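You operate a simulated robot arm through the tools that you are given. There is no shell and no other tool. Be economical: measure what you need, move in short steps, check, and stop when the job is done.

You run a simulated robot arm. Do the job below in one go: nothing can be reset, and whatever is moved stays where it is left.

Task
Clamp the pink-edged disc in the buffer slide, buff it until the green lamp lights, then switch off.

Only the result counts: the job must be done as asked and must still hold three seconds after the hand-in. Knocking over, shifting, dropping, spilling or breaking anything else fails it.

Robot
A 6-joint arm with a two-finger parallel gripper, fixed in place. Base frame: the origin is at the foot of the arm, x ahead of it, y to its left, z up; the work surface is at about z = 0.6. Lengths are in cm, angles in rad, forces in N, time in s.
With the tool pointing down near the work surface it reaches from about 18 to 46 cm from the base axis. Its first joint turns from -1.222 to 1.222 rad. Payload 1.9 kg.
The tool frame sits at the grasp point between the pads (the TCP): z along the fingers, y along the line on which they close. The tips reach 2.3 cm beyond it. The gripper opens to 9.4 cm. The fingers are 3.8 cm wide and 1 cm thick; the gripper's body (5.4 by 9.6 cm) begins 3.9 cm behind the TCP.
Orientation is that of the tool frame in the base frame, as a unit quaternion [x, y, z, w]. With the fingers straight down and closing along the base's y, the tool's x points along the base's -x, its y along +y and its z along -z.

Tools
- The arm moves only by the tool send_rows. Its argument "increments" is a list of rows, each a list of 3 entries, a list of its own where there are three numbers: the gripper command, from -1 (fully open) to 1 (shut), values between in proportion, then the shift along the tool's x, y, z in units of 30 mm (1.0 is 30 mm), then the turn, a rotation vector about the tool's x, y, z in units of 4 degrees (1.0 is 4 degrees). In form: [[claw, [tx, ty, tz], [ax, ay, az]], ...]. A call has 1 to 20 rows; each row shifts and turns the commanded pose from where the row before left it, along the tool's axes as they then stand. A call with a number of a shift or a turn outside -1 to 1 is refused whole. A row lasts 0.2 s, in which the tool goes at most 5 cm and 0.15 rad; a call with a longer step from one row to the next is refused whole, and so is a gripper value outside its range. A pose out of reach is approached as far as the arm can. The call stops where the force on the tool passes 70 N (or 10 N more than at its start, if that is more) or the arm is blocked; 0.2 s more then pass. The fingers move at their own pace (about 10.8 cm/s each) and stop on an object; they squeeze with about 21 N. The grip force told is the motor's: it shows also when the fingers shut on nothing. Time passes only in rows, and 0.2 s behind the last, so rows that do not move let the fingers close. The reply holds the time, the measured pose of the TCP, the force on the tool along the base axes, the opening and the grip force, in the units named above and with some noise, with the torque about the TCP (base axes, N m) and any sound that the robot's microphone picked up.
- Cameras (640 x 400 px; columns grow to the right, rows downward): "scene" is fixed at [4.03, 29.83, 43.33]; the picture's right is [-0.90, -0.44, 0.00], its down [-0.21, 0.43, -0.88] and it looks along [0.39, -0.79, -0.48] (base axes); focal length 219 px, centre (320, 200). "wrist" rides on the gripper at [8.6, 1.6, -7.4] in the tool frame; the picture's right is [-0.18, 0.98, 0.00], its down [-0.58, -0.11, -0.81] and it looks along [-0.79, -0.15, 0.59] (tool axes); focal length 243 px, centre (320, 200). There is no depth. A picture from a camera that has moved, and an enlarged one, comes with that camera's place and axes in the base frame and with its lens.
- grab_frame(camera): a new picture of that camera. No time passes.
- enlarge(camera, box): a new picture of the part [left, top, right, bottom] of that camera's present view, enlarged. No time passes.
- sign_off(): hands the job in; it is judged then, once.

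Go step by step. Nothing tells you positions but the pictures and the camera data: compare them with the known pose of the tool, close in by small moves and look again before you grip or let go. The budget is 120 turns and 64 pictures, counting those below and the enlarged ones. Unless the task says otherwise, let go and move clear before handing in, and close with one line.

The tools are called after "Emit:" as a command line: name --argument value ..., lists and objects as JSON in quotes. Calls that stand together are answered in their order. send_rows: Moves the arm, as the interface text tells. Its arguments: {"type":"object","properties":{"increments":{"type":"array","items":{"type":"array"}}},"required":["increments"]} The other tools are called the same way: grab_frame (camera) takes a picture; enlarge (camera, box) takes an enlarged picture of a part of a camera's view; sign_off () hands the job in.

At the start:

```text
clock: 0.0
eef_pos: [22.64, -11.62, 32.2]
orientation: [0.0, 1.0, 0.0, -0.001]
force: [0.5, -0.2, 0.6]
wrist_torque: [-0.01, -0.02, 0.04]
finger_gap: 9.36
finger_force: 0.0
```

scene: 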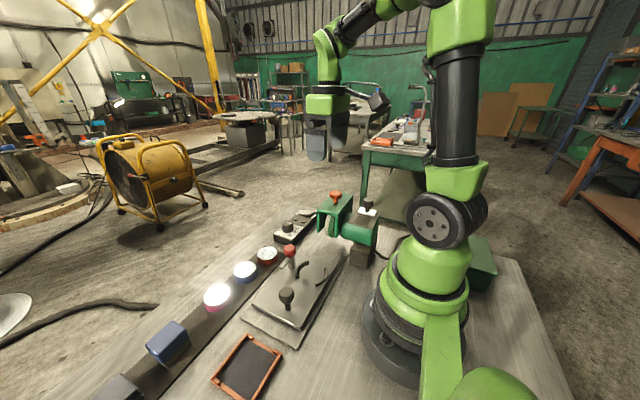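
wrist: 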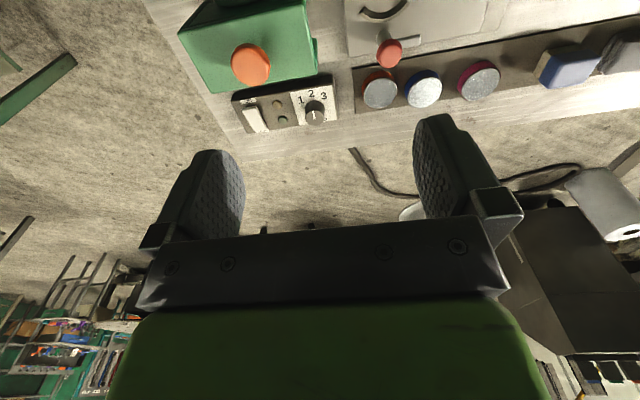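

I see a bench with three discs (orange-, blue- and pink-edged), a slide with a red-knobbed clamp, a green buffer, and a switch panel with a 1-2-3 dial. I'll look closer first.

Emit:
enlarge --camera "scene" --box '[190, 180, 410, 320]'

Emit:
enlarge --camera "wrist" --box '[160, 0, 640, 200]'

Emit:
enlarge --camera "scene" --box '[90, 240, 330, 400]'

```text
2.86 times, centred on (300, 250) of scene
camera zoom: at [4.03, 29.83, 43.33], right [-0.9, -0.44, 0.0], down [-0.21, 0.43, -0.88], along [0.39, -0.79, -0.48], focal length 625 px, centre (377, 57)
```

zoom: 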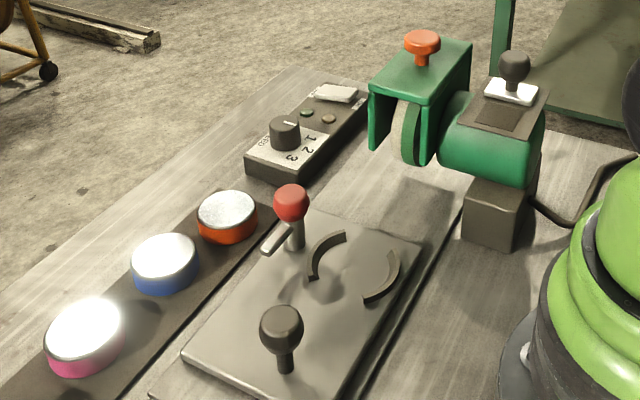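

```text
1.33 times, centred on (400, 100) of wrist
camera zoom: at [14.03, -10.01, 39.7], right [0.18, 0.98, 0.0], down [0.58, -0.11, 0.81], along [0.79, -0.15, -0.59], focal length 324 px, centre (213, 333)
```

zoom: 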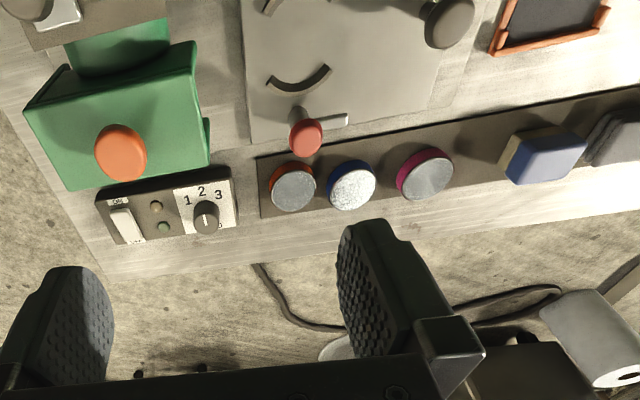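

```text
2.50 times, centred on (210, 320) of scene
camera zoom: at [4.03, 29.83, 43.33], right [-0.9, -0.44, 0.0], down [-0.21, 0.43, -0.88], along [0.39, -0.79, -0.48], focal length 547 px, centre (595, -100)
```

zoom: 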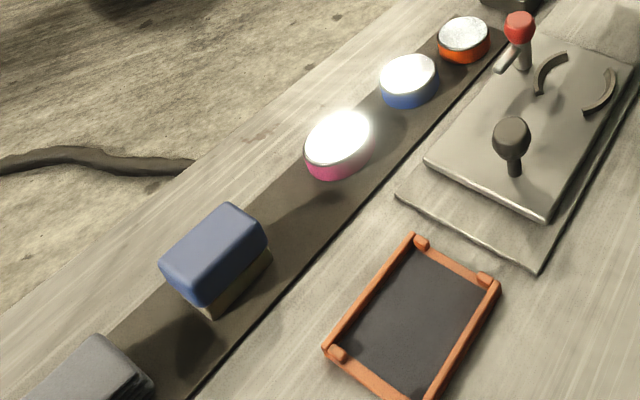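

The layout is roughly clear. I'll zoom in on the details of the panel, clamp and buffer head before moving.

Emit:
enlarge --camera "wrist" --box '[220, 60, 350, 141]'

Emit:
enlarge --camera "scene" --box '[240, 230, 352, 300]'

Emit:
enlarge --camera "scene" --box '[272, 180, 400, 260]'

```text
4.92 times, centred on (285, 100) of wrist
camera zoom: at [14.03, -10.01, 39.7], right [0.18, 0.98, 0.0], down [0.58, -0.11, 0.81], along [0.79, -0.15, -0.59], focal length 1194 px, centre (492, 690)
```

zoom: 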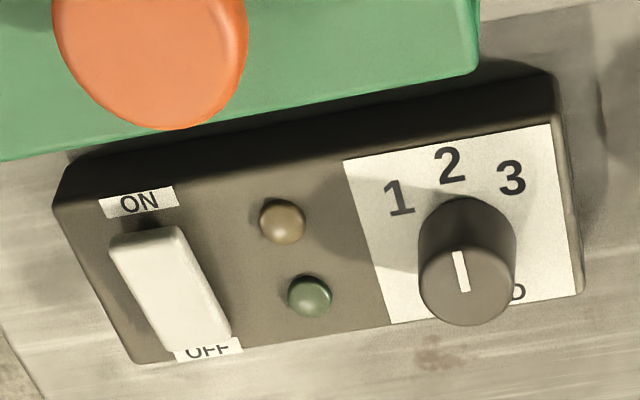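

```text
5.71 times, centred on (296, 265) of scene
camera zoom: at [4.03, 29.83, 43.33], right [-0.9, -0.44, 0.0], down [-0.21, 0.43, -0.88], along [0.39, -0.79, -0.48], focal length 1250 px, centre (457, -171)
```

zoom: 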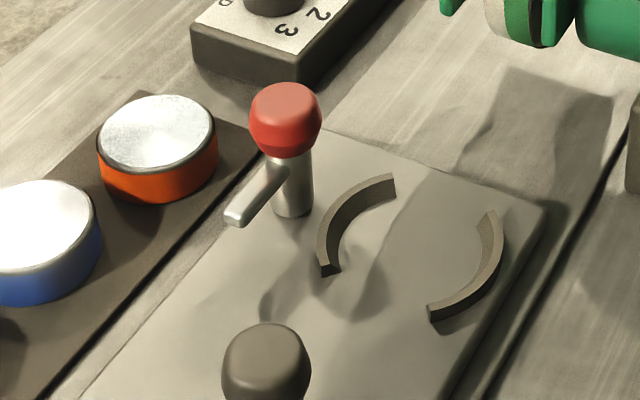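

```text
5.00 times, centred on (336, 220) of scene
camera zoom: at [4.03, 29.83, 43.33], right [-0.9, -0.44, 0.0], down [-0.21, 0.43, -0.88], along [0.39, -0.79, -0.48], focal length 1094 px, centre (240, 100)
```

zoom: 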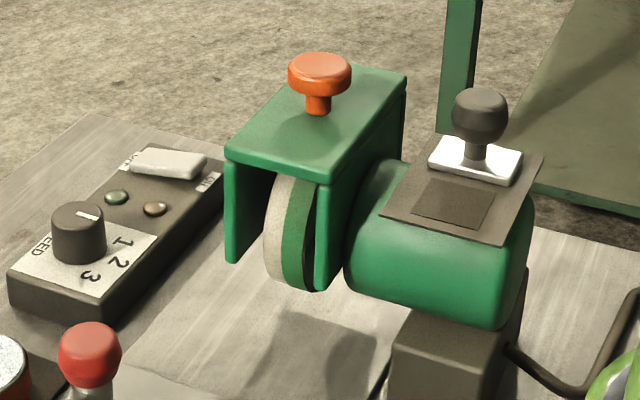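

I'll move to a closer vantage point above the slide, well clear of everything.

Emit:
send_rows --increments '[[-1, [0.22, 0.63, 1.0], [0, 0, 0]], [-1, [0.22, 0.63, 1.0], [0, 0, 0]], [-1, [0.22, 0.63, 1.0], [0, 0, 0]], [-1, [0.22, 0.63, 1.0], [0, 0, 0]]]'

Emit:
grab_frame --camera "wrist"

Emit:
enlarge --camera "wrist" --box '[220, 0, 460, 150]'

```text
clock: 1.0
eef_pos: [19.87, -3.98, 20.14]
orientation: [0.002, 1.0, 0.0, 0.0]
force: [-0.9, 0.1, -0.3]
wrist_torque: [-0.05, 0.04, 0.02]
finger_gap: 9.43
finger_force: 0.1
```

```text
55 pictures are left
camera wrist: at [11.37, -2.42, 27.68], right [0.19, 0.98, 0.0], down [0.58, -0.11, 0.81], along [0.79, -0.15, -0.59], focal length 243 px, centre (320, 200)
```

wrist: 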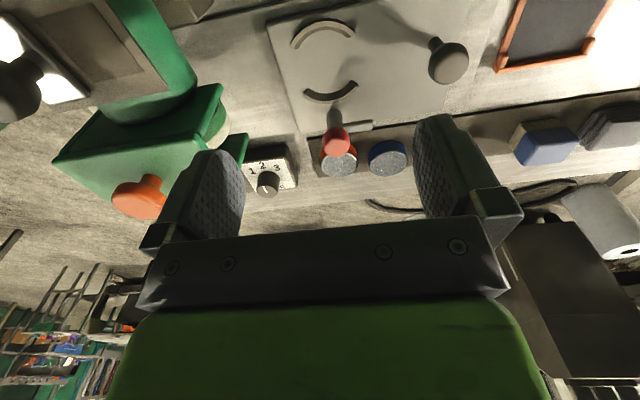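

```text
2.67 times, centred on (340, 75) of wrist
camera zoom: at [11.37, -2.42, 27.68], right [0.19, 0.98, 0.0], down [0.58, -0.11, 0.81], along [0.79, -0.15, -0.59], focal length 647 px, centre (267, 533)
```

zoom: 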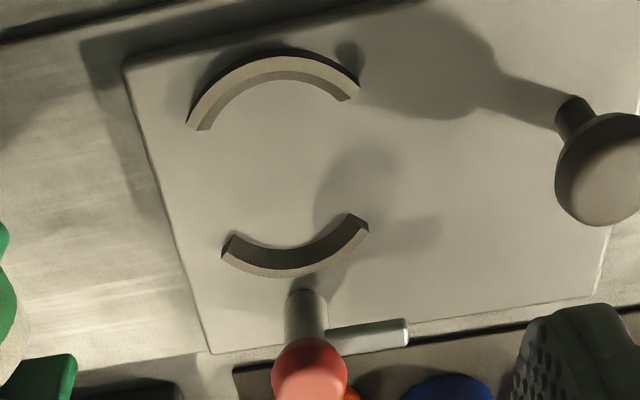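

The chuck centre is near (22.8, -3.9), with the slide handle at +y and the red lever at +x. Next I'll look at the pink disc up close.

Emit:
send_rows --increments '[[-1, [-0.67, 0.93, 0.27], [0, 0, 0]], [-1, [-0.67, 0.93, 0.27], [0, 0, 0]], [-1, [-0.67, 0.93, 0.27], [0, 0, 0]], [-1, [-0.67, 0.93, 0.27], [0, 0, 0]], [-1, [-0.67, 0.93, 0.27], [0, 0, 0]]]'

Emit:
grab_frame --camera "wrist"

Emit:
enlarge --camera "wrist" --box '[220, 20, 412, 140]'

```text
clock: 2.2
eef_pos: [29.81, 9.75, 16.41]
orientation: [0.001, 1.0, 0.0, 0.0]
force: [-0.3, 0.7, -0.3]
wrist_torque: [-0.02, 0.01, 0.02]
finger_gap: 9.4
finger_force: 0.0
```

```text
53 pictures are left
camera wrist: at [21.48, 11.38, 23.8], right [0.19, 0.98, 0.0], down [0.58, -0.11, 0.81], along [0.79, -0.15, -0.59], focal length 243 px, centre (320, 200)
```

wrist: 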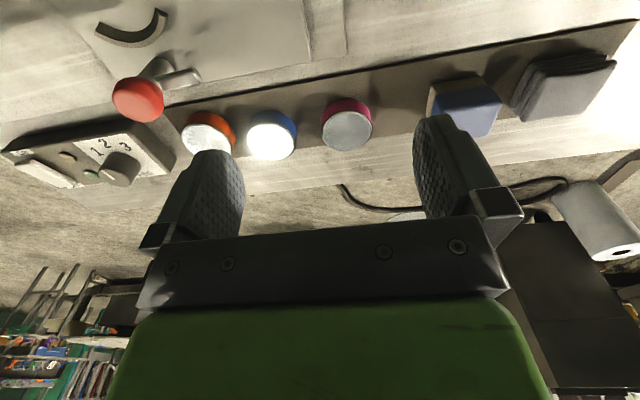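

```text
3.33 times, centred on (316, 80) of wrist
camera zoom: at [21.48, 11.38, 23.8], right [0.19, 0.98, 0.0], down [0.58, -0.11, 0.81], along [0.79, -0.15, -0.59], focal length 809 px, centre (333, 600)
```

zoom: 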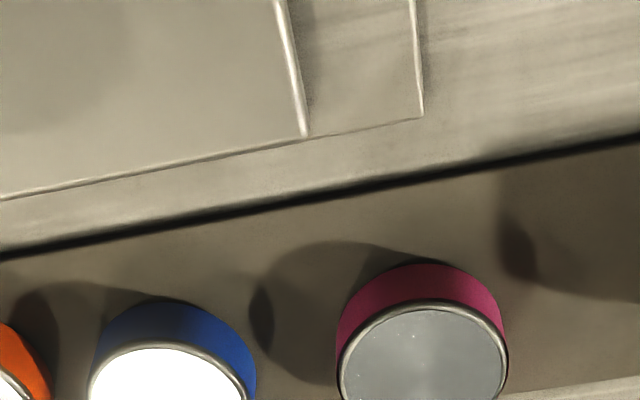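

The pink disc is about 5.2 cm across, centred near (37.9, 11.2). I'll go above it with the fingers partly closed to avoid its neighbours.

Emit:
send_rows --increments '[[-0.57, [-0.89, 0.16, 0.71], [0, 0, 0]], [-0.57, [-0.89, 0.16, 0.71], [0, 0, 0]], [-0.57, [-0.89, 0.16, 0.71], [0, 0, 0]]]'

Emit:
grab_frame --camera "wrist"

Emit:
enlarge --camera "scene" --box '[140, 210, 300, 310]'

```text
clock: 3.0
eef_pos: [38.14, 11.39, 9.74]
orientation: [0.0, 1.0, 0.0, 0.0]
force: [0.3, 0.8, -0.5]
wrist_torque: [-0.01, 0.01, 0.01]
finger_gap: 7.4
finger_force: 0.0
```

```text
51 pictures are left
camera wrist: at [29.52, 13.09, 17.32], right [0.18, 0.98, 0.0], down [0.58, -0.11, 0.81], along [0.79, -0.15, -0.59], focal length 243 px, centre (320, 200)
```

wrist: 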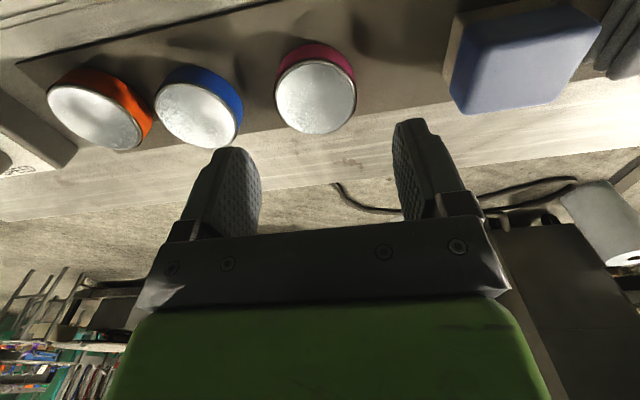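

```text
4.00 times, centred on (220, 260) of scene
camera zoom: at [4.03, 29.83, 43.33], right [-0.9, -0.44, 0.0], down [-0.21, 0.43, -0.88], along [0.39, -0.79, -0.48], focal length 875 px, centre (720, -40)
```

zoom: 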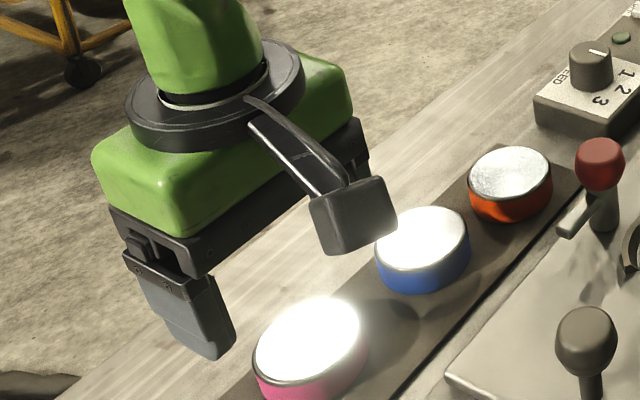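

The disc top is near (38.1, 11.1, about 2.4). I'll shift slightly, come down partway and check clearance.

Emit:
send_rows --increments '[[-0.57, [0, -0.09, 0.8], [0, 0, 0]], [-0.57, [0, 0, 0.75], [0, 0, 0]], [-0.57, [0, 0, 0], [0, 0, 0]]]'

Emit:
grab_frame --camera "wrist"

Emit:
enlarge --camera "scene" --box '[160, 230, 288, 310]'

```text
clock: 3.8
eef_pos: [38.14, 11.07, 5.04]
orientation: [0.0, 1.0, 0.001, 0.0]
force: [-0.8, 0.0, 0.4]
wrist_torque: [0.01, 0.01, 0.01]
finger_gap: 7.4
finger_force: 0.1
```

```text
49 pictures are left
camera wrist: at [29.63, 12.7, 12.62], right [0.19, 0.98, 0.0], down [0.58, -0.11, 0.81], along [0.79, -0.15, -0.59], focal length 243 px, centre (320, 200)
```

wrist: 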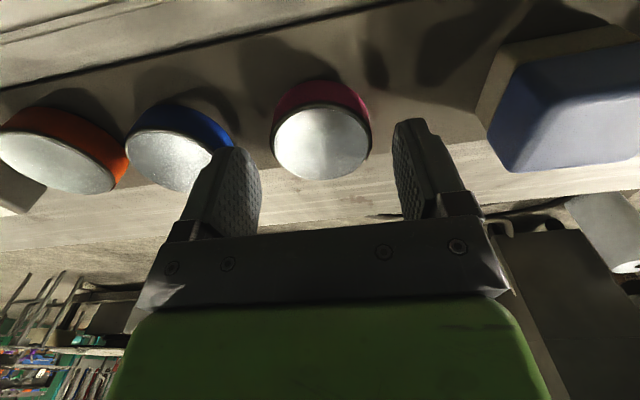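

```text
5.00 times, centred on (224, 270) of scene
camera zoom: at [4.03, 29.83, 43.33], right [-0.9, -0.44, 0.0], down [-0.21, 0.43, -0.88], along [0.39, -0.79, -0.48], focal length 1094 px, centre (800, -150)
```

zoom: 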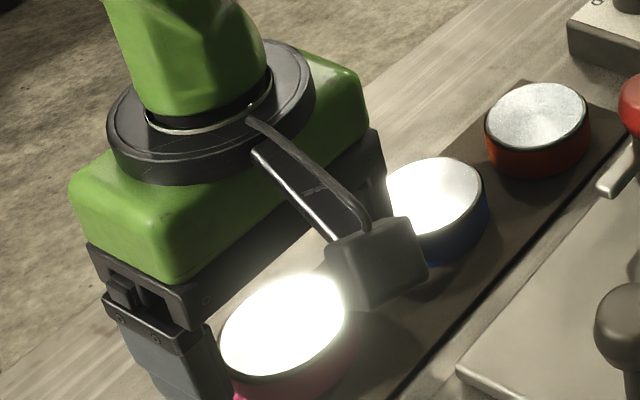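

The disc sits centred between the fingers with clearance on both sides. I'll go down and grip.

Emit:
send_rows --increments '[[-0.57, [0.03, 0.02, 0.25], [0, 0, 0]], [-0.57, [0, 0, 0.22], [0, 0, 0]], [-0.57, [0, 0, 0], [0, 0, 0]], [0.3, [0, 0, 0], [0, 0, 0]], [0.3, [0, 0, 0], [0, 0, 0]], [0.3, [0, 0, 0], [0, 0, 0]]]'

```text
clock: 5.2
eef_pos: [37.9, 11.01, 3.71]
orientation: [0.0, 1.0, 0.0, 0.0]
force: [0.6, 0.6, -0.2]
wrist_torque: [-0.01, -0.05, 0.01]
finger_gap: 5.33
finger_force: 21.0
```

I have the disc, gap 5.33 cm. I'll lift and carry it over the chuck at a safe height.

Emit:
send_rows --increments '[[0.3, [0, 0, -0.8], [0, 0, 0]], [0.3, [0, 0, -1], [0, 0, 0]], [0.3, [0, 0, -1], [0, 0, 0]], [0.3, [0, 0, -0.5], [0, 0, 0]], [0.3, [0.84, -0.83, 0], [0, 0, 0]], [0.3, [0.84, -0.83, 0], [0, 0, 0]], [0.3, [0.84, -0.83, 0], [0, 0, 0]], [0.3, [0.84, -0.83, 0], [0, 0, 0]], [0.3, [0.84, -0.83, 0], [0, 0, 0]], [0.3, [0.84, -0.83, 0], [0, 0, 0]], [0.3, [0, 0, 0], [0, 0, 0]]]'

Emit:
grab_frame --camera "wrist"

Emit:
enlarge --camera "scene" --box '[220, 170, 380, 310]'

```text
clock: 7.6
eef_pos: [22.81, -3.88, 13.65]
orientation: [0.0, 1.0, 0.0, 0.0]
force: [0.3, 0.4, -3.5]
wrist_torque: [-0.03, 0.05, 0.0]
finger_gap: 5.32
finger_force: 21.4
```

```text
47 pictures are left
camera wrist: at [14.2, -2.21, 21.11], right [0.18, 0.98, 0.0], down [0.58, -0.11, 0.81], along [0.79, -0.15, -0.59], focal length 243 px, centre (320, 200)
```

wrist: 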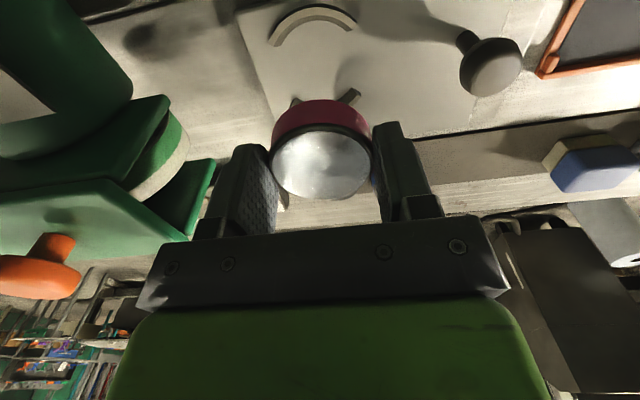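

```text
2.86 times, centred on (300, 240) of scene
camera zoom: at [4.03, 29.83, 43.33], right [-0.9, -0.44, 0.0], down [-0.21, 0.43, -0.88], along [0.39, -0.79, -0.48], focal length 625 px, centre (377, 86)
```

zoom: 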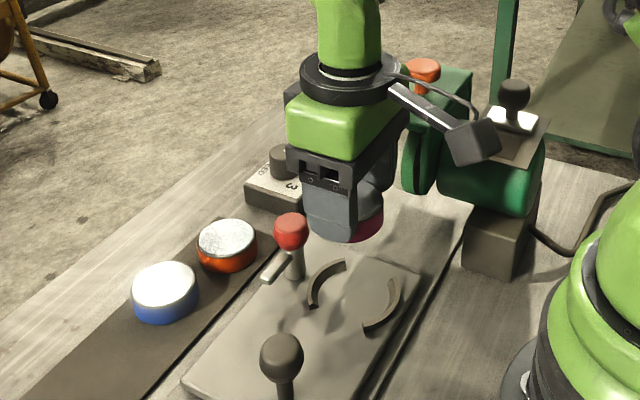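

The disc hangs above the chuck. I'll zoom in on the jaws to refine the alignment.

Emit:
enlarge --camera "wrist" --box '[230, 0, 406, 110]'

Emit:
enlarge --camera "scene" --box '[270, 250, 366, 310]'

```text
3.64 times, centred on (318, 55) of wrist
camera zoom: at [14.2, -2.21, 21.11], right [0.18, 0.98, 0.0], down [0.58, -0.11, 0.81], along [0.79, -0.15, -0.59], focal length 882 px, centre (327, 727)
```

zoom: 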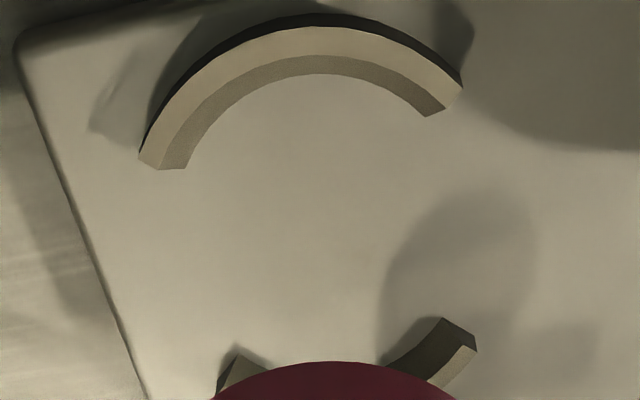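

```text
6.67 times, centred on (318, 280) of scene
camera zoom: at [4.03, 29.83, 43.33], right [-0.9, -0.44, 0.0], down [-0.21, 0.43, -0.88], along [0.39, -0.79, -0.48], focal length 1458 px, centre (333, -333)
```

zoom: 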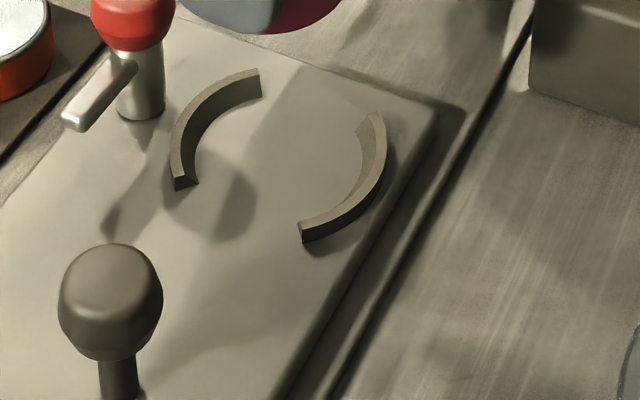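

The chuck centre works out to (22.68, -3.93), jaw tops at z≈2.6, floor ≈1.8. I'll lower toward it and check.

Emit:
send_rows --increments '[[0.3, [0.04, -0.02, 0.9], [0, 0, 0]], [0.3, [0, 0, 0.9], [0, 0, 0]], [0.3, [0, 0, 0.6], [0, 0, 0]], [0.3, [0, 0, 0], [0, 0, 0]]]'

Emit:
enlarge --camera "wrist" --box '[200, 0, 440, 200]'

Emit:
enlarge --camera "scene" --box '[260, 230, 372, 300]'

```text
clock: 8.6
eef_pos: [22.63, -3.91, 6.39]
orientation: [0.0, 1.0, 0.001, -0.001]
force: [0.3, -0.1, -3.3]
wrist_torque: [0.02, 0.05, -0.03]
finger_gap: 5.36
finger_force: 20.8
```

```text
2.00 times, centred on (320, 100) of wrist
camera zoom: at [14.14, -2.34, 13.8], right [0.18, 0.98, 0.0], down [0.58, -0.11, 0.81], along [0.79, -0.15, -0.59], focal length 485 px, centre (320, 400)
```

zoom: 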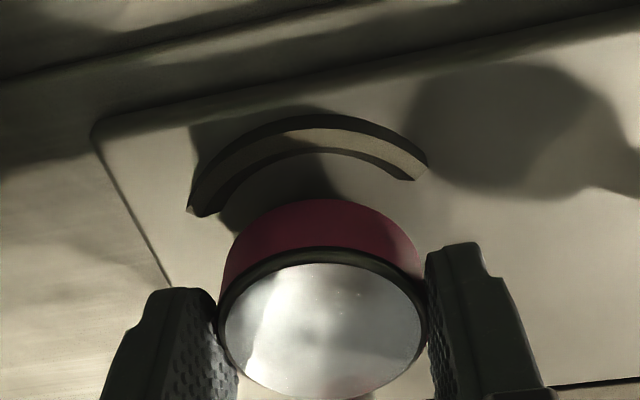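

```text
5.71 times, centred on (316, 265) of scene
camera zoom: at [4.03, 29.83, 43.33], right [-0.9, -0.44, 0.0], down [-0.21, 0.43, -0.88], along [0.39, -0.79, -0.48], focal length 1250 px, centre (343, -171)
```

zoom: 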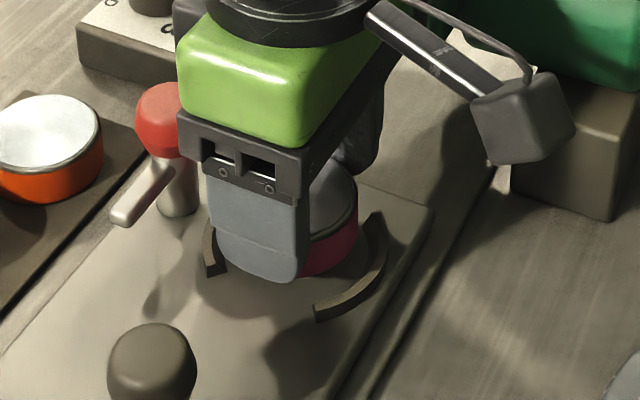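

It looks centred. I'll lower in small steps and watch the force.

Emit:
send_rows --increments '[[0.3, [0, 0, 0.25], [0, 0, 0]], [0.3, [0, 0, 0.1], [0, 0, 0]], [0.3, [0, 0, 0], [0, 0, 0]]]'

Emit:
enlarge --camera "wrist" --box '[200, 0, 440, 200]'

Emit:
enlarge --camera "scene" --box '[284, 250, 348, 290]'

```text
clock: 9.4
eef_pos: [22.66, -3.85, 5.26]
orientation: [0.0, 1.0, 0.0, 0.0]
force: [-0.4, 0.0, -4.4]
wrist_torque: [-0.02, 0.01, 0.02]
finger_gap: 5.35
finger_force: 21.2
```

```text
2.00 times, centred on (320, 100) of wrist
camera zoom: at [14.12, -2.23, 12.77], right [0.18, 0.98, 0.0], down [0.58, -0.11, 0.81], along [0.79, -0.15, -0.59], focal length 485 px, centre (320, 400)
```

zoom: 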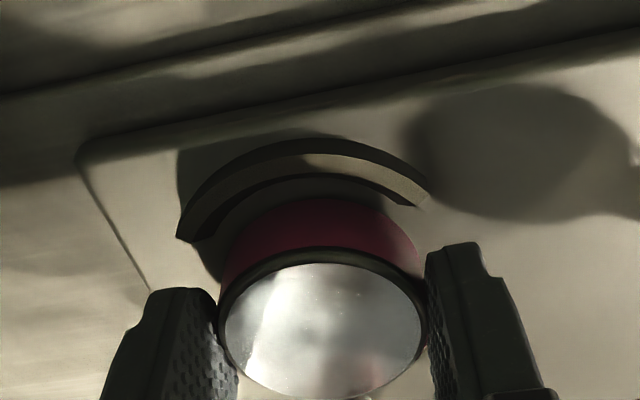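

```text
10.00 times, centred on (316, 270) of scene
camera zoom: at [4.03, 29.83, 43.33], right [-0.9, -0.44, 0.0], down [-0.21, 0.43, -0.88], along [0.39, -0.79, -0.48], focal length 2188 px, centre (360, -500)
```

zoom: 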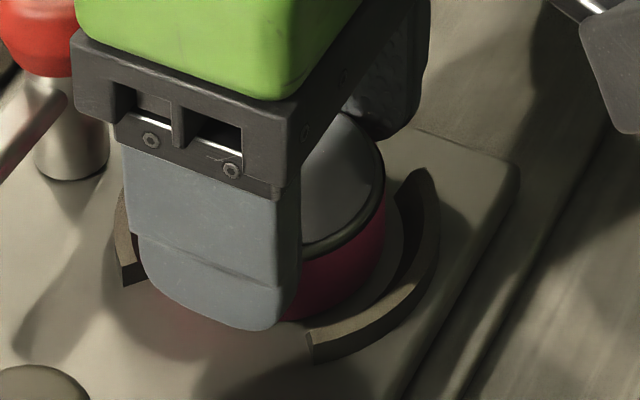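

Emit:
send_rows --increments '[[0.3, [0, 0, 0.1], [0, 0, 0]], [0.3, [0, 0, 0], [0, 0, 0]]]'

Emit:
send_rows --increments '[[0.3, [0, 0, 0.07], [0, 0, 0]], [0.3, [0, 0, 0], [0, 0, 0]]]'

Emit:
enlarge --camera "scene" --box '[284, 250, 348, 290]'

```text
clock: 10.0
eef_pos: [22.64, -3.97, 5.04]
orientation: [0.0, 1.0, 0.0, 0.001]
force: [1.0, 0.7, 11.5]
wrist_torque: [0.02, -0.09, 0.09]
finger_gap: 5.36
finger_force: 20.9
```

```text
clock: 10.6
eef_pos: [22.76, -3.96, 4.83]
orientation: [0.001, 1.0, 0.0, -0.001]
force: [-2.5, 2.0, 10.5]
wrist_torque: [-0.08, -0.04, 0.05]
finger_gap: 5.33
finger_force: 20.8
```

```text
10.00 times, centred on (316, 270) of scene
camera zoom: at [4.03, 29.83, 43.33], right [-0.9, -0.44, 0.0], down [-0.21, 0.43, -0.88], along [0.39, -0.79, -0.48], focal length 2188 px, centre (360, -500)
```

zoom: 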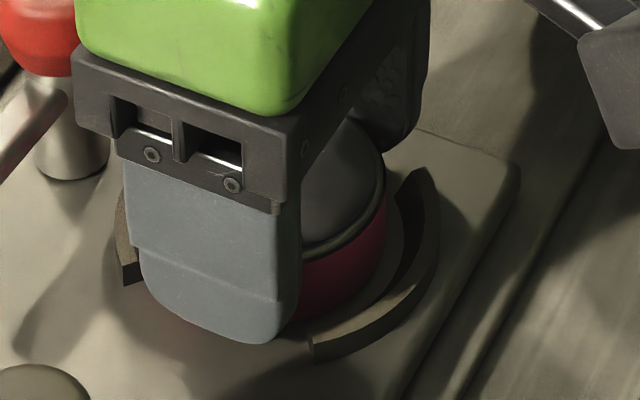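

The push suggests the disc is touching the +x jaw's chamfer, and there's a gap on the other side. I'll shift 2 mm toward -x while easing down.

Emit:
send_rows --increments '[[0.3, [0.07, 0, 0], [0, 0, 0]], [0.3, [0, 0, 0], [0, 0, 0]]]'

Emit:
enlarge --camera "wrist" --box '[220, 30, 420, 200]'

```text
clock: 11.2
eef_pos: [22.54, -3.88, 4.85]
orientation: [-0.001, 1.0, 0.0, 0.001]
force: [5.4, -0.3, 3.4]
wrist_torque: [0.23, 0.19, -0.03]
finger_gap: 5.32
finger_force: 20.9
```

```text
2.35 times, centred on (320, 115) of wrist
camera zoom: at [13.91, -2.26, 12.32], right [0.18, 0.98, 0.0], down [0.58, -0.11, 0.81], along [0.79, -0.15, -0.59], focal length 571 px, centre (320, 400)
```

zoom: 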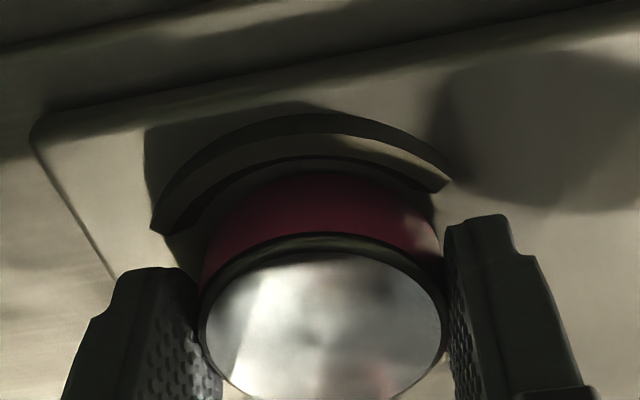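

The forces fit the disc resting on the floor of the chuck. I'll open the fingers slightly, retreat up and inspect.

Emit:
send_rows --increments '[[-0.4, [0, 0, 0], [0, 0, 0]], [-0.4, [0, 0, 0], [0, 0, 0]], [-0.4, [0, 0, -0.5], [0, 0, 0]], [-0.4, [0, 0, -1], [0, 0, 0]], [-0.4, [0.3, 0, -1], [0, 0, 0]], [-0.4, [0.5, 0, -1], [0, 0, 0]], [-0.4, [0, 0, 0], [0, 0, 0]]]'

Emit:
enlarge --camera "wrist" --box '[200, 0, 440, 150]'

Emit:
enlarge --camera "scene" --box '[270, 240, 366, 300]'

```text
clock: 12.8
eef_pos: [20.18, -3.83, 15.55]
orientation: [0.0, 1.0, -0.001, 0.0]
force: [0.6, 0.2, -0.2]
wrist_torque: [0.01, -0.01, 0.01]
finger_gap: 6.61
finger_force: 0.0
```

```text
2.67 times, centred on (320, 75) of wrist
camera zoom: at [11.68, -2.25, 23.02], right [0.18, 0.98, 0.0], down [0.58, -0.11, 0.81], along [0.79, -0.15, -0.59], focal length 647 px, centre (320, 533)
```

zoom: 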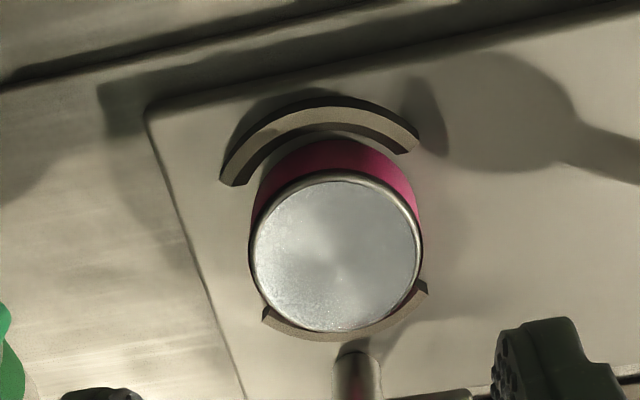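

```text
6.67 times, centred on (318, 270) of scene
camera zoom: at [4.03, 29.83, 43.33], right [-0.9, -0.44, 0.0], down [-0.21, 0.43, -0.88], along [0.39, -0.79, -0.48], focal length 1458 px, centre (333, -267)
```

zoom: 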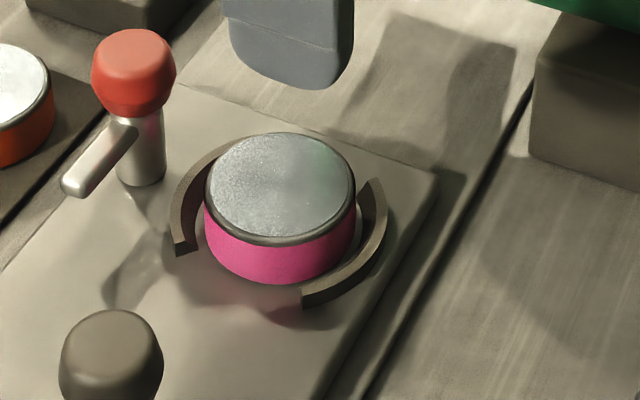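

The disc sits flat in the chuck between the jaws. Now I'll study the red lever.

Emit:
enlarge --camera "wrist" --box '[290, 110, 400, 180]'

Emit:
enlarge --camera "scene" --box '[270, 240, 310, 275]'

```text
5.71 times, centred on (345, 145) of wrist
camera zoom: at [11.68, -2.25, 23.02], right [0.18, 0.98, 0.0], down [0.58, -0.11, 0.81], along [0.79, -0.15, -0.59], focal length 1386 px, centre (177, 514)
```

zoom: 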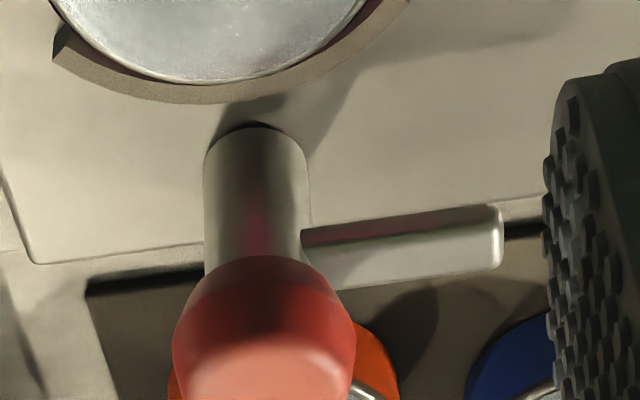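

```text
11.43 times, centred on (290, 258) of scene
camera zoom: at [4.03, 29.83, 43.33], right [-0.9, -0.44, 0.0], down [-0.21, 0.43, -0.88], along [0.39, -0.79, -0.48], focal length 2500 px, centre (663, -457)
```

zoom: 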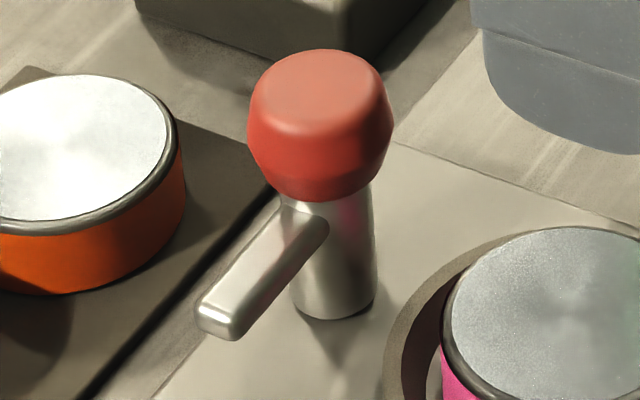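

The red handle looks like a turn-lever: a 3 cm knob on a post at about (28.7, -4.0), top z≈7.6, with its bar pointing +y. I'll go above it and check.

Emit:
send_rows --increments '[[-0.4, [-1, 0, 0], [0, 0, 0]], [-0.4, [-1, -0.03, 0], [0, 0, 0]], [-0.4, [-0.83, -0.03, 0.6], [0, 0, 0]], [-0.4, [0, 0, 0.3], [0, 0, 0]], [-0.4, [0, 0, 0], [0, 0, 0]]]'

Emit:
grab_frame --camera "wrist"

Emit:
enlarge --camera "scene" --box '[240, 220, 352, 290]'

```text
clock: 14.0
eef_pos: [28.5, -3.98, 12.66]
orientation: [0.0, 1.0, 0.0, 0.0]
force: [0.1, 0.0, -1.5]
wrist_torque: [-0.02, -0.03, 0.02]
finger_gap: 6.57
finger_force: 0.0
```

```text
33 pictures are left
camera wrist: at [19.91, -2.37, 20.2], right [0.18, 0.98, 0.0], down [0.58, -0.11, 0.81], along [0.79, -0.15, -0.59], focal length 243 px, centre (320, 200)
```

wrist: 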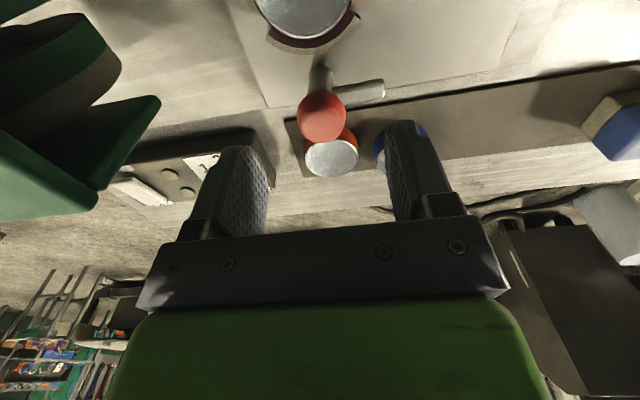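

```text
5.71 times, centred on (296, 255) of scene
camera zoom: at [4.03, 29.83, 43.33], right [-0.9, -0.44, 0.0], down [-0.21, 0.43, -0.88], along [0.39, -0.79, -0.48], focal length 1250 px, centre (457, -114)
```

zoom: 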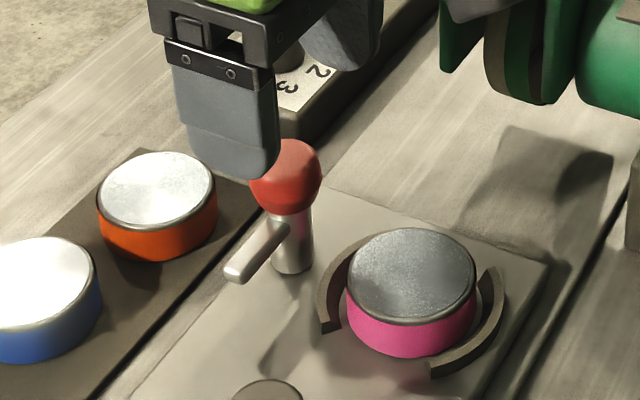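

The knob is right below the tool at (28.55, -3.95). I'll descend over it and grip gently.

Emit:
send_rows --increments '[[-0.4, [-0.015, 0.01, 0.8], [0, 0, 0]], [-0.4, [0, 0, 0.78], [0, 0, 0]], [-0.4, [0, 0, 0], [0, 0, 0]], [0.6, [0, 0, 0], [0, 0, 0]], [0.6, [0, 0, 0], [0, 0, 0]], [0.6, [0, 0, 0], [0, 0, 0]]]'

Emit:
grab_frame --camera "wrist"

```text
clock: 15.4
eef_pos: [28.42, -4.32, 7.82]
orientation: [0.0, 1.0, 0.001, 0.001]
force: [1.6, 1.7, -11.8]
wrist_torque: [-0.5, -0.63, 0.0]
finger_gap: 3.16
finger_force: 45.1
```

```text
31 pictures are left
camera wrist: at [19.87, -2.6, 15.47], right [0.18, 0.98, 0.0], down [0.58, -0.11, 0.81], along [0.79, -0.15, -0.59], focal length 243 px, centre (320, 200)
```

wrist: 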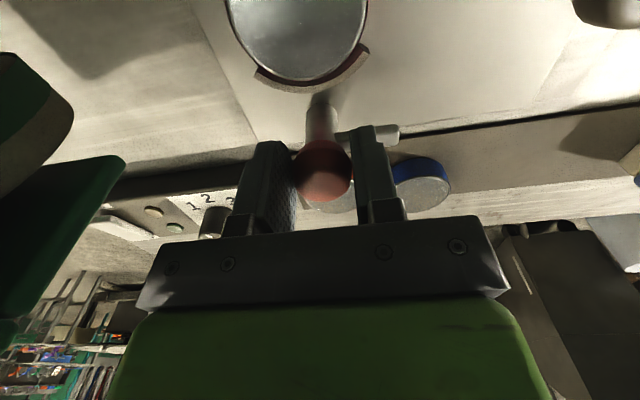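

The knob is gripped (gap 3.16). I'll try a small clockwise twist and read the torque.

Emit:
send_rows --increments '[[0.6, [0, 0, 0], [0, 0, 1]], [0.6, [0, 0, 0], [0, 0, 1]], [0.6, [0, 0, 0], [0, 0, 1]], [0.6, [0, 0, 0], [0, 0, 0]]]'

Emit:
enlarge --camera "scene" --box '[256, 230, 352, 290]'

```text
clock: 16.4
eef_pos: [28.63, -4.17, 7.93]
orientation: [0.106, 0.994, 0.0, 0.001]
force: [6.3, 2.2, 5.9]
wrist_torque: [0.22, 0.49, -0.03]
finger_gap: 3.09
finger_force: 44.4
```

```text
6.67 times, centred on (304, 260) of scene
camera zoom: at [4.03, 29.83, 43.33], right [-0.9, -0.44, 0.0], down [-0.21, 0.43, -0.88], along [0.39, -0.79, -0.48], focal length 1458 px, centre (427, -200)
```

zoom: 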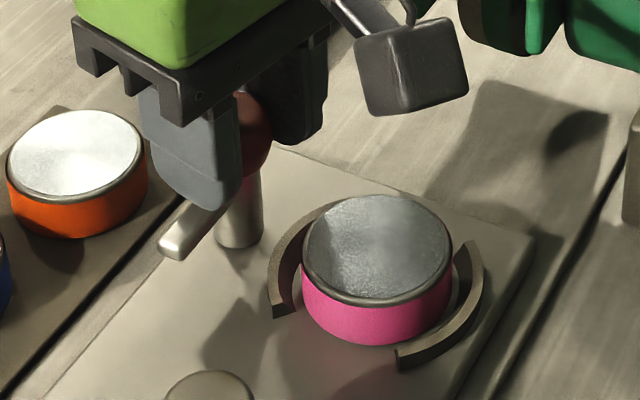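

Emit:
send_rows --increments '[[0.6, [0, 0, 0], [0, 0, 1]], [0.6, [0, 0, 0], [0, 0, 1]], [0.6, [0, 0, 0], [0, 0, 1]], [0.6, [0, 0, 0], [0, 0, 1]], [0.6, [0, 0, 0], [0, 0, 1]], [0.6, [0, 0, 0], [0, 0, 1]], [0.6, [0, 0, 0], [0, 0, 0]]]'

Emit:
enlarge --camera "scene" --box '[256, 230, 352, 290]'

```text
clock: 18.0
eef_pos: [28.65, -4.15, 7.85]
orientation: [0.31, 0.951, 0.0, 0.0]
force: [0.7, 1.3, -10.1]
wrist_torque: [0.42, -0.05, 0.36]
finger_gap: 3.16
finger_force: 44.3
```

```text
6.67 times, centred on (304, 260) of scene
camera zoom: at [4.03, 29.83, 43.33], right [-0.9, -0.44, 0.0], down [-0.21, 0.43, -0.88], along [0.39, -0.79, -0.48], focal length 1458 px, centre (427, -200)
```

zoom: 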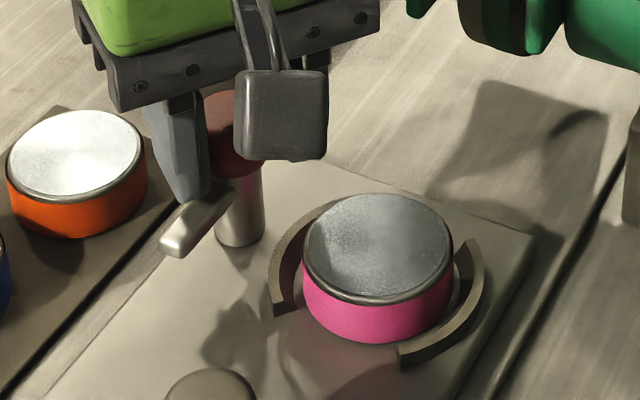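

The bar hasn't moved and the torque shows slip, so clockwise is against a stop. I'll try counter-clockwise.

Emit:
send_rows --increments '[[0.6, [0, 0, 0], [0, 0, -1]], [0.6, [0, 0, 0], [0, 0, -1]], [0.6, [0, 0, 0], [0, 0, -1]], [0.6, [0, 0, 0], [0, 0, -1]], [0.6, [0, 0, 0], [0, 0, -1]], [0.6, [0, 0, 0], [0, 0, -1]], [0.6, [0, 0, 0], [0, 0, -1]], [0.6, [0, 0, 0], [0, 0, -1]], [0.6, [0, 0, 0], [0, 0, -1]], [0.6, [0, 0, 0], [0, 0, 0]]]'

Emit:
enlarge --camera "scene" --box '[256, 230, 352, 290]'

```text
clock: 20.2
eef_pos: [28.67, -4.06, 7.8]
orientation: [0.0, 1.0, 0.0, -0.001]
force: [-20.4, 1.4, 16.2]
wrist_torque: [-0.47, 0.35, -0.03]
finger_gap: 3.19
finger_force: 45.1
```

```text
6.67 times, centred on (304, 260) of scene
camera zoom: at [4.03, 29.83, 43.33], right [-0.9, -0.44, 0.0], down [-0.21, 0.43, -0.88], along [0.39, -0.79, -0.48], focal length 1458 px, centre (427, -200)
```

zoom: 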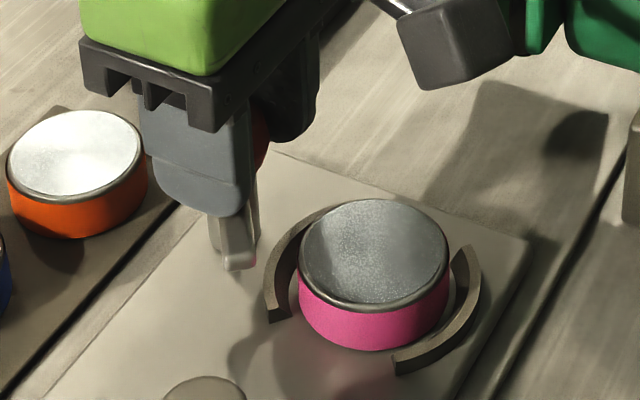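

Counter-clockwise turns the bar. I'll continue turning.

Emit:
send_rows --increments '[[0.6, [0, 0, 0], [0, 0, -1]], [0.6, [0, 0, 0], [0, 0, -1]], [0.6, [0, 0, 0], [0, 0, -1]], [0.6, [0, 0, 0], [0, 0, -1]], [0.6, [0, 0, 0], [0, 0, -1]], [0.6, [0, 0, 0], [0, 0, -1]], [0.6, [0, 0, 0], [0, 0, -1]], [0.6, [0, 0, 0], [0, 0, 0]]]'

Emit:
send_rows --increments '[[0.6, [0, 0, 0], [0, 0, -1]], [0.6, [0, 0, 0], [0, 0, -1]], [0.6, [0, 0, 0], [0, 0, -1]], [0.6, [0, 0, 0], [0, 0, -1]], [0.6, [0, 0, 0], [0, 0, -1]], [0.6, [0, 0, 0], [0, 0, -1]], [0.6, [0, 0, 0], [0, 0, 0]]]'

Emit:
enlarge --camera "scene" --box '[256, 230, 352, 290]'

```text
clock: 22.0
eef_pos: [28.79, -4.1, 8.01]
orientation: [-0.242, 0.97, -0.001, 0.004]
force: [29.3, -25.8, -13.9]
wrist_torque: [0.01, 0.99, -0.1]
finger_gap: 3.06
finger_force: 44.9
```

```text
clock: 23.6
eef_pos: [28.89, -4.27, 7.95]
orientation: [-0.439, 0.898, -0.004, 0.005]
force: [33.2, -50.8, -15.3]
wrist_torque: [0.12, 0.13, -0.8]
finger_gap: 3.13
finger_force: 45.1
```

```text
6.67 times, centred on (304, 260) of scene
camera zoom: at [4.03, 29.83, 43.33], right [-0.9, -0.44, 0.0], down [-0.21, 0.43, -0.88], along [0.39, -0.79, -0.48], focal length 1458 px, centre (427, -200)
```

zoom: 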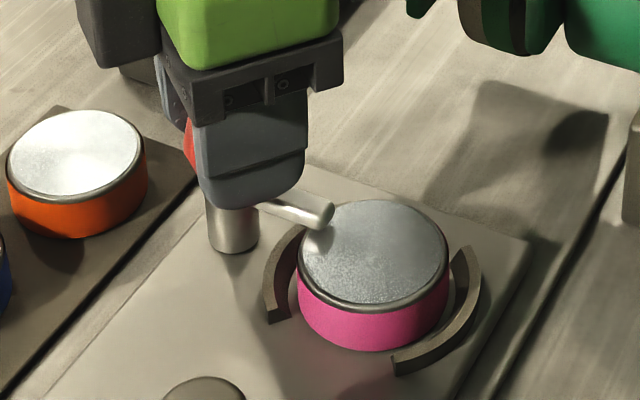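

The bar has swung about 90° to point at the disc and torque has risen as at a stop. I'll release, lift and look.

Emit:
send_rows --increments '[[0.3, [0, 0, 0], [0, 0, 0]], [0.0, [0, 0, 0], [0, 0, 0]], [-0.3, [0, 0, 0], [0, 0, 0]], [-0.3, [0, 0, -0.7], [0, 0, 0]], [-0.3, [0, 0, -1], [0, 0, 0]], [-0.3, [0, 0, -1], [0, 0, 0]], [-0.3, [0, 0, 0], [0, 0, 1]]]'

Emit:
enlarge --camera "scene" --box '[256, 230, 352, 290]'

```text
clock: 25.2
eef_pos: [28.65, -3.96, 15.98]
orientation: [-0.406, 0.914, 0.0, 0.0]
force: [0.3, -0.6, 0.0]
wrist_torque: [-0.02, -0.01, 0.0]
finger_gap: 6.11
finger_force: 0.1
```

```text
6.67 times, centred on (304, 260) of scene
camera zoom: at [4.03, 29.83, 43.33], right [-0.9, -0.44, 0.0], down [-0.21, 0.43, -0.88], along [0.39, -0.79, -0.48], focal length 1458 px, centre (427, -200)
```

zoom: 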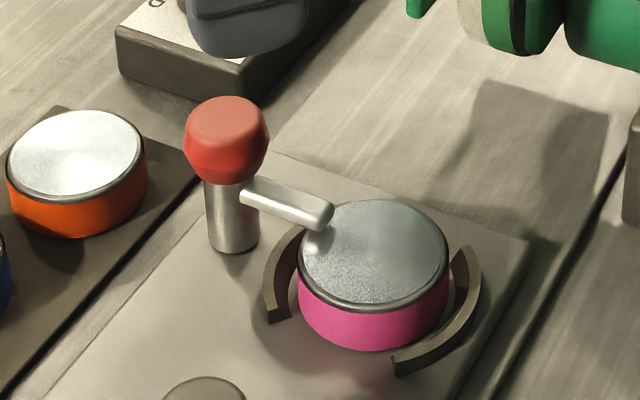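

The bar now sits over the disc's edge and holds it down: clamped. Next I'll turn the gripper so it closes along x with the camera on the +y side, and go above the black slide handle at about (22.9, 6.3).

Emit:
send_rows --increments '[[-0.3, [0, 0, 0], [0, 0, 1]], [-0.3, [0, 0, 0], [0, 0, 1]], [-0.3, [0, 0, 0], [0, 0, 1]], [-0.3, [0, 0, 0], [0, 0, 1]], [-0.3, [0, 0, 0], [0, 0, 1]], [-0.3, [0, 0, 0], [0, 0, 1]], [-0.3, [0, 0, 0], [0, 0, 1]], [-0.3, [0, 0, 0], [0, 0, 1]], [-0.3, [0, 0, 0], [0, 0, 1]], [-0.3, [0, 0, 0], [0, 0, 1]], [-0.3, [0, 0, 0], [0, 0, 1]], [-0.3, [0, 0, 0], [0, 0, 1]], [-0.3, [0, 0, 0], [0, 0, 1]], [-0.3, [0, 0, 0], [0, 0, 1]], [-0.3, [0, 0, 0], [0, 0, 1]], [-0.3, [0, 0, 0], [0, 0, 1]], [-0.3, [0, 0, 0], [0, 0, 1]], [-0.3, [0, 0, 0], [0, 0, 0]]]'

Emit:
send_rows --increments '[[-0.3, [0, 0, 0], [0, 0, 1]], [-0.3, [0, 0, 0], [0, 0, 1]], [-0.3, [0, 0, 0], [0, 0, 1]], [-0.3, [0, 0, 0], [0, 0, 1]], [-0.3, [0, 0, 0], [0, 0, 1]], [-0.3, [0, 0, 0], [0, 0, 1]], [-0.3, [0, 0, 0], [0, 0, 1]], [-0.3, [0, 0, 0], [0, 0, 1]], [-0.3, [0, 0, 0], [0, 0, 1]], [-0.3, [0, 0, 0], [0, 0, 1]], [-0.3, [0, 0, 0], [0, 0, 1]], [-0.3, [0, 0, 0], [0, 0, 1]], [-0.3, [0, 0, 0], [0, 0, 1]], [-0.3, [0, 0, 0], [0, 0, 1]], [-0.3, [0, 0, 0], [0, 0, 1]], [-0.3, [0, 0, 0], [0, 0, 1]], [-0.3, [0, 0, 0], [0, 0, 1]], [-0.3, [0, 0, 0], [0, 0, 0.5]], [-0.3, [0, 0, 0], [0, 0, 0]]]'

Emit:
send_rows --increments '[[-0.3, [0.86, -0.48, 0], [0, 0, 0]], [-0.3, [0.86, -0.48, 0], [0, 0, 0]], [-0.3, [0.86, -0.48, 0], [0, 0, 0]], [-0.3, [0.86, -0.48, 0.5], [0, 0, 0]], [-0.3, [0, 0, 0], [0, 0, 0]]]'

Emit:
grab_frame --camera "wrist"

```text
clock: 29.0
eef_pos: [28.69, -4.17, 15.92]
orientation: [0.174, 0.985, 0.0, 0.0]
force: [-0.4, 0.2, 0.1]
wrist_torque: [-0.01, -0.03, -0.02]
finger_gap: 6.11
finger_force: 0.1
```

```text
clock: 33.0
eef_pos: [28.63, -4.08, 15.96]
orientation: [0.708, 0.707, 0.0, 0.0]
force: [0.6, 0.4, 0.6]
wrist_torque: [-0.01, 0.0, 0.0]
finger_gap: 6.1
finger_force: 0.2
```

```text
clock: 34.2
eef_pos: [22.69, 6.29, 14.38]
orientation: [0.707, 0.707, 0.0, 0.001]
force: [-0.9, -0.7, 0.1]
wrist_torque: [0.0, 0.03, -0.01]
finger_gap: 6.1
finger_force: 0.1
```

```text
25 pictures are left
camera wrist: at [24.42, 14.96, 21.85], right [0.98, -0.18, 0.0], down [-0.11, -0.58, 0.81], along [-0.15, -0.79, -0.59], focal length 243 px, centre (320, 200)
```

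wrist: 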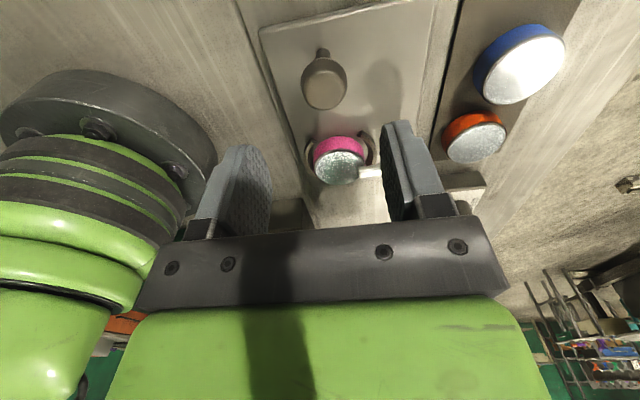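

The handle is a little ahead of the tool; I'll go lower and recheck.

Emit:
send_rows --increments '[[-0.3, [0.1, 0.12, 0.5], [0, 0, 0]], [-0.3, [0, 0, 0.5], [0, 0, 0]], [-0.3, [0, 0, 0], [0, 0, 0]]]'

Emit:
grab_frame --camera "wrist"

Emit:
enlarge --camera "scene" --box '[240, 190, 400, 310]'

```text
clock: 35.0
eef_pos: [23.11, 6.68, 11.33]
orientation: [0.706, 0.708, 0.0, 0.001]
force: [0.0, -0.1, -0.4]
wrist_torque: [-0.01, 0.02, -0.01]
finger_gap: 6.11
finger_force: 0.0
```

```text
24 pictures are left
camera wrist: at [24.83, 15.29, 18.85], right [0.98, -0.18, 0.0], down [-0.11, -0.58, 0.81], along [-0.15, -0.79, -0.59], focal length 243 px, centre (320, 200)
```

wrist: 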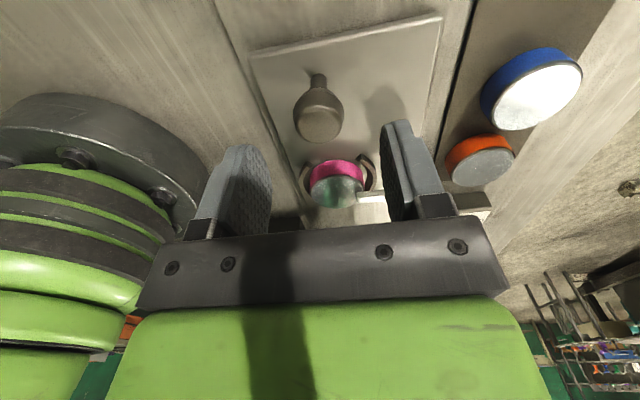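

```text
3.33 times, centred on (320, 250) of scene
camera zoom: at [4.03, 29.83, 43.33], right [-0.9, -0.44, 0.0], down [-0.21, 0.43, -0.88], along [0.39, -0.79, -0.48], focal length 729 px, centre (320, 33)
```

zoom: 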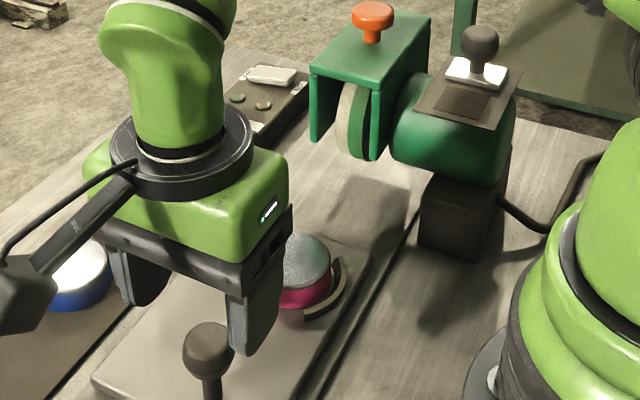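

Handle knob centre fixes at (23.15, 7.1, 6.4). I'll descend and grip it.

Emit:
send_rows --increments '[[-0.3, [0.13, 0.02, 0.7], [0, 0, 0]], [-0.3, [0, 0, 0.65], [0, 0, 0]], [-0.3, [0, 0, 0], [0, 0, 0]], [0.5, [0, 0, 0], [0, 0, 0]], [0.5, [0, 0, 0], [0, 0, 0]], [0.5, [0, 0, 0], [0, 0, 0]]]'

```text
clock: 36.4
eef_pos: [23.02, 6.78, 7.18]
orientation: [0.708, 0.706, -0.005, -0.003]
force: [-38.3, 3.0, -1.7]
wrist_torque: [0.34, -0.39, -0.32]
finger_gap: 3.22
finger_force: 45.5
```

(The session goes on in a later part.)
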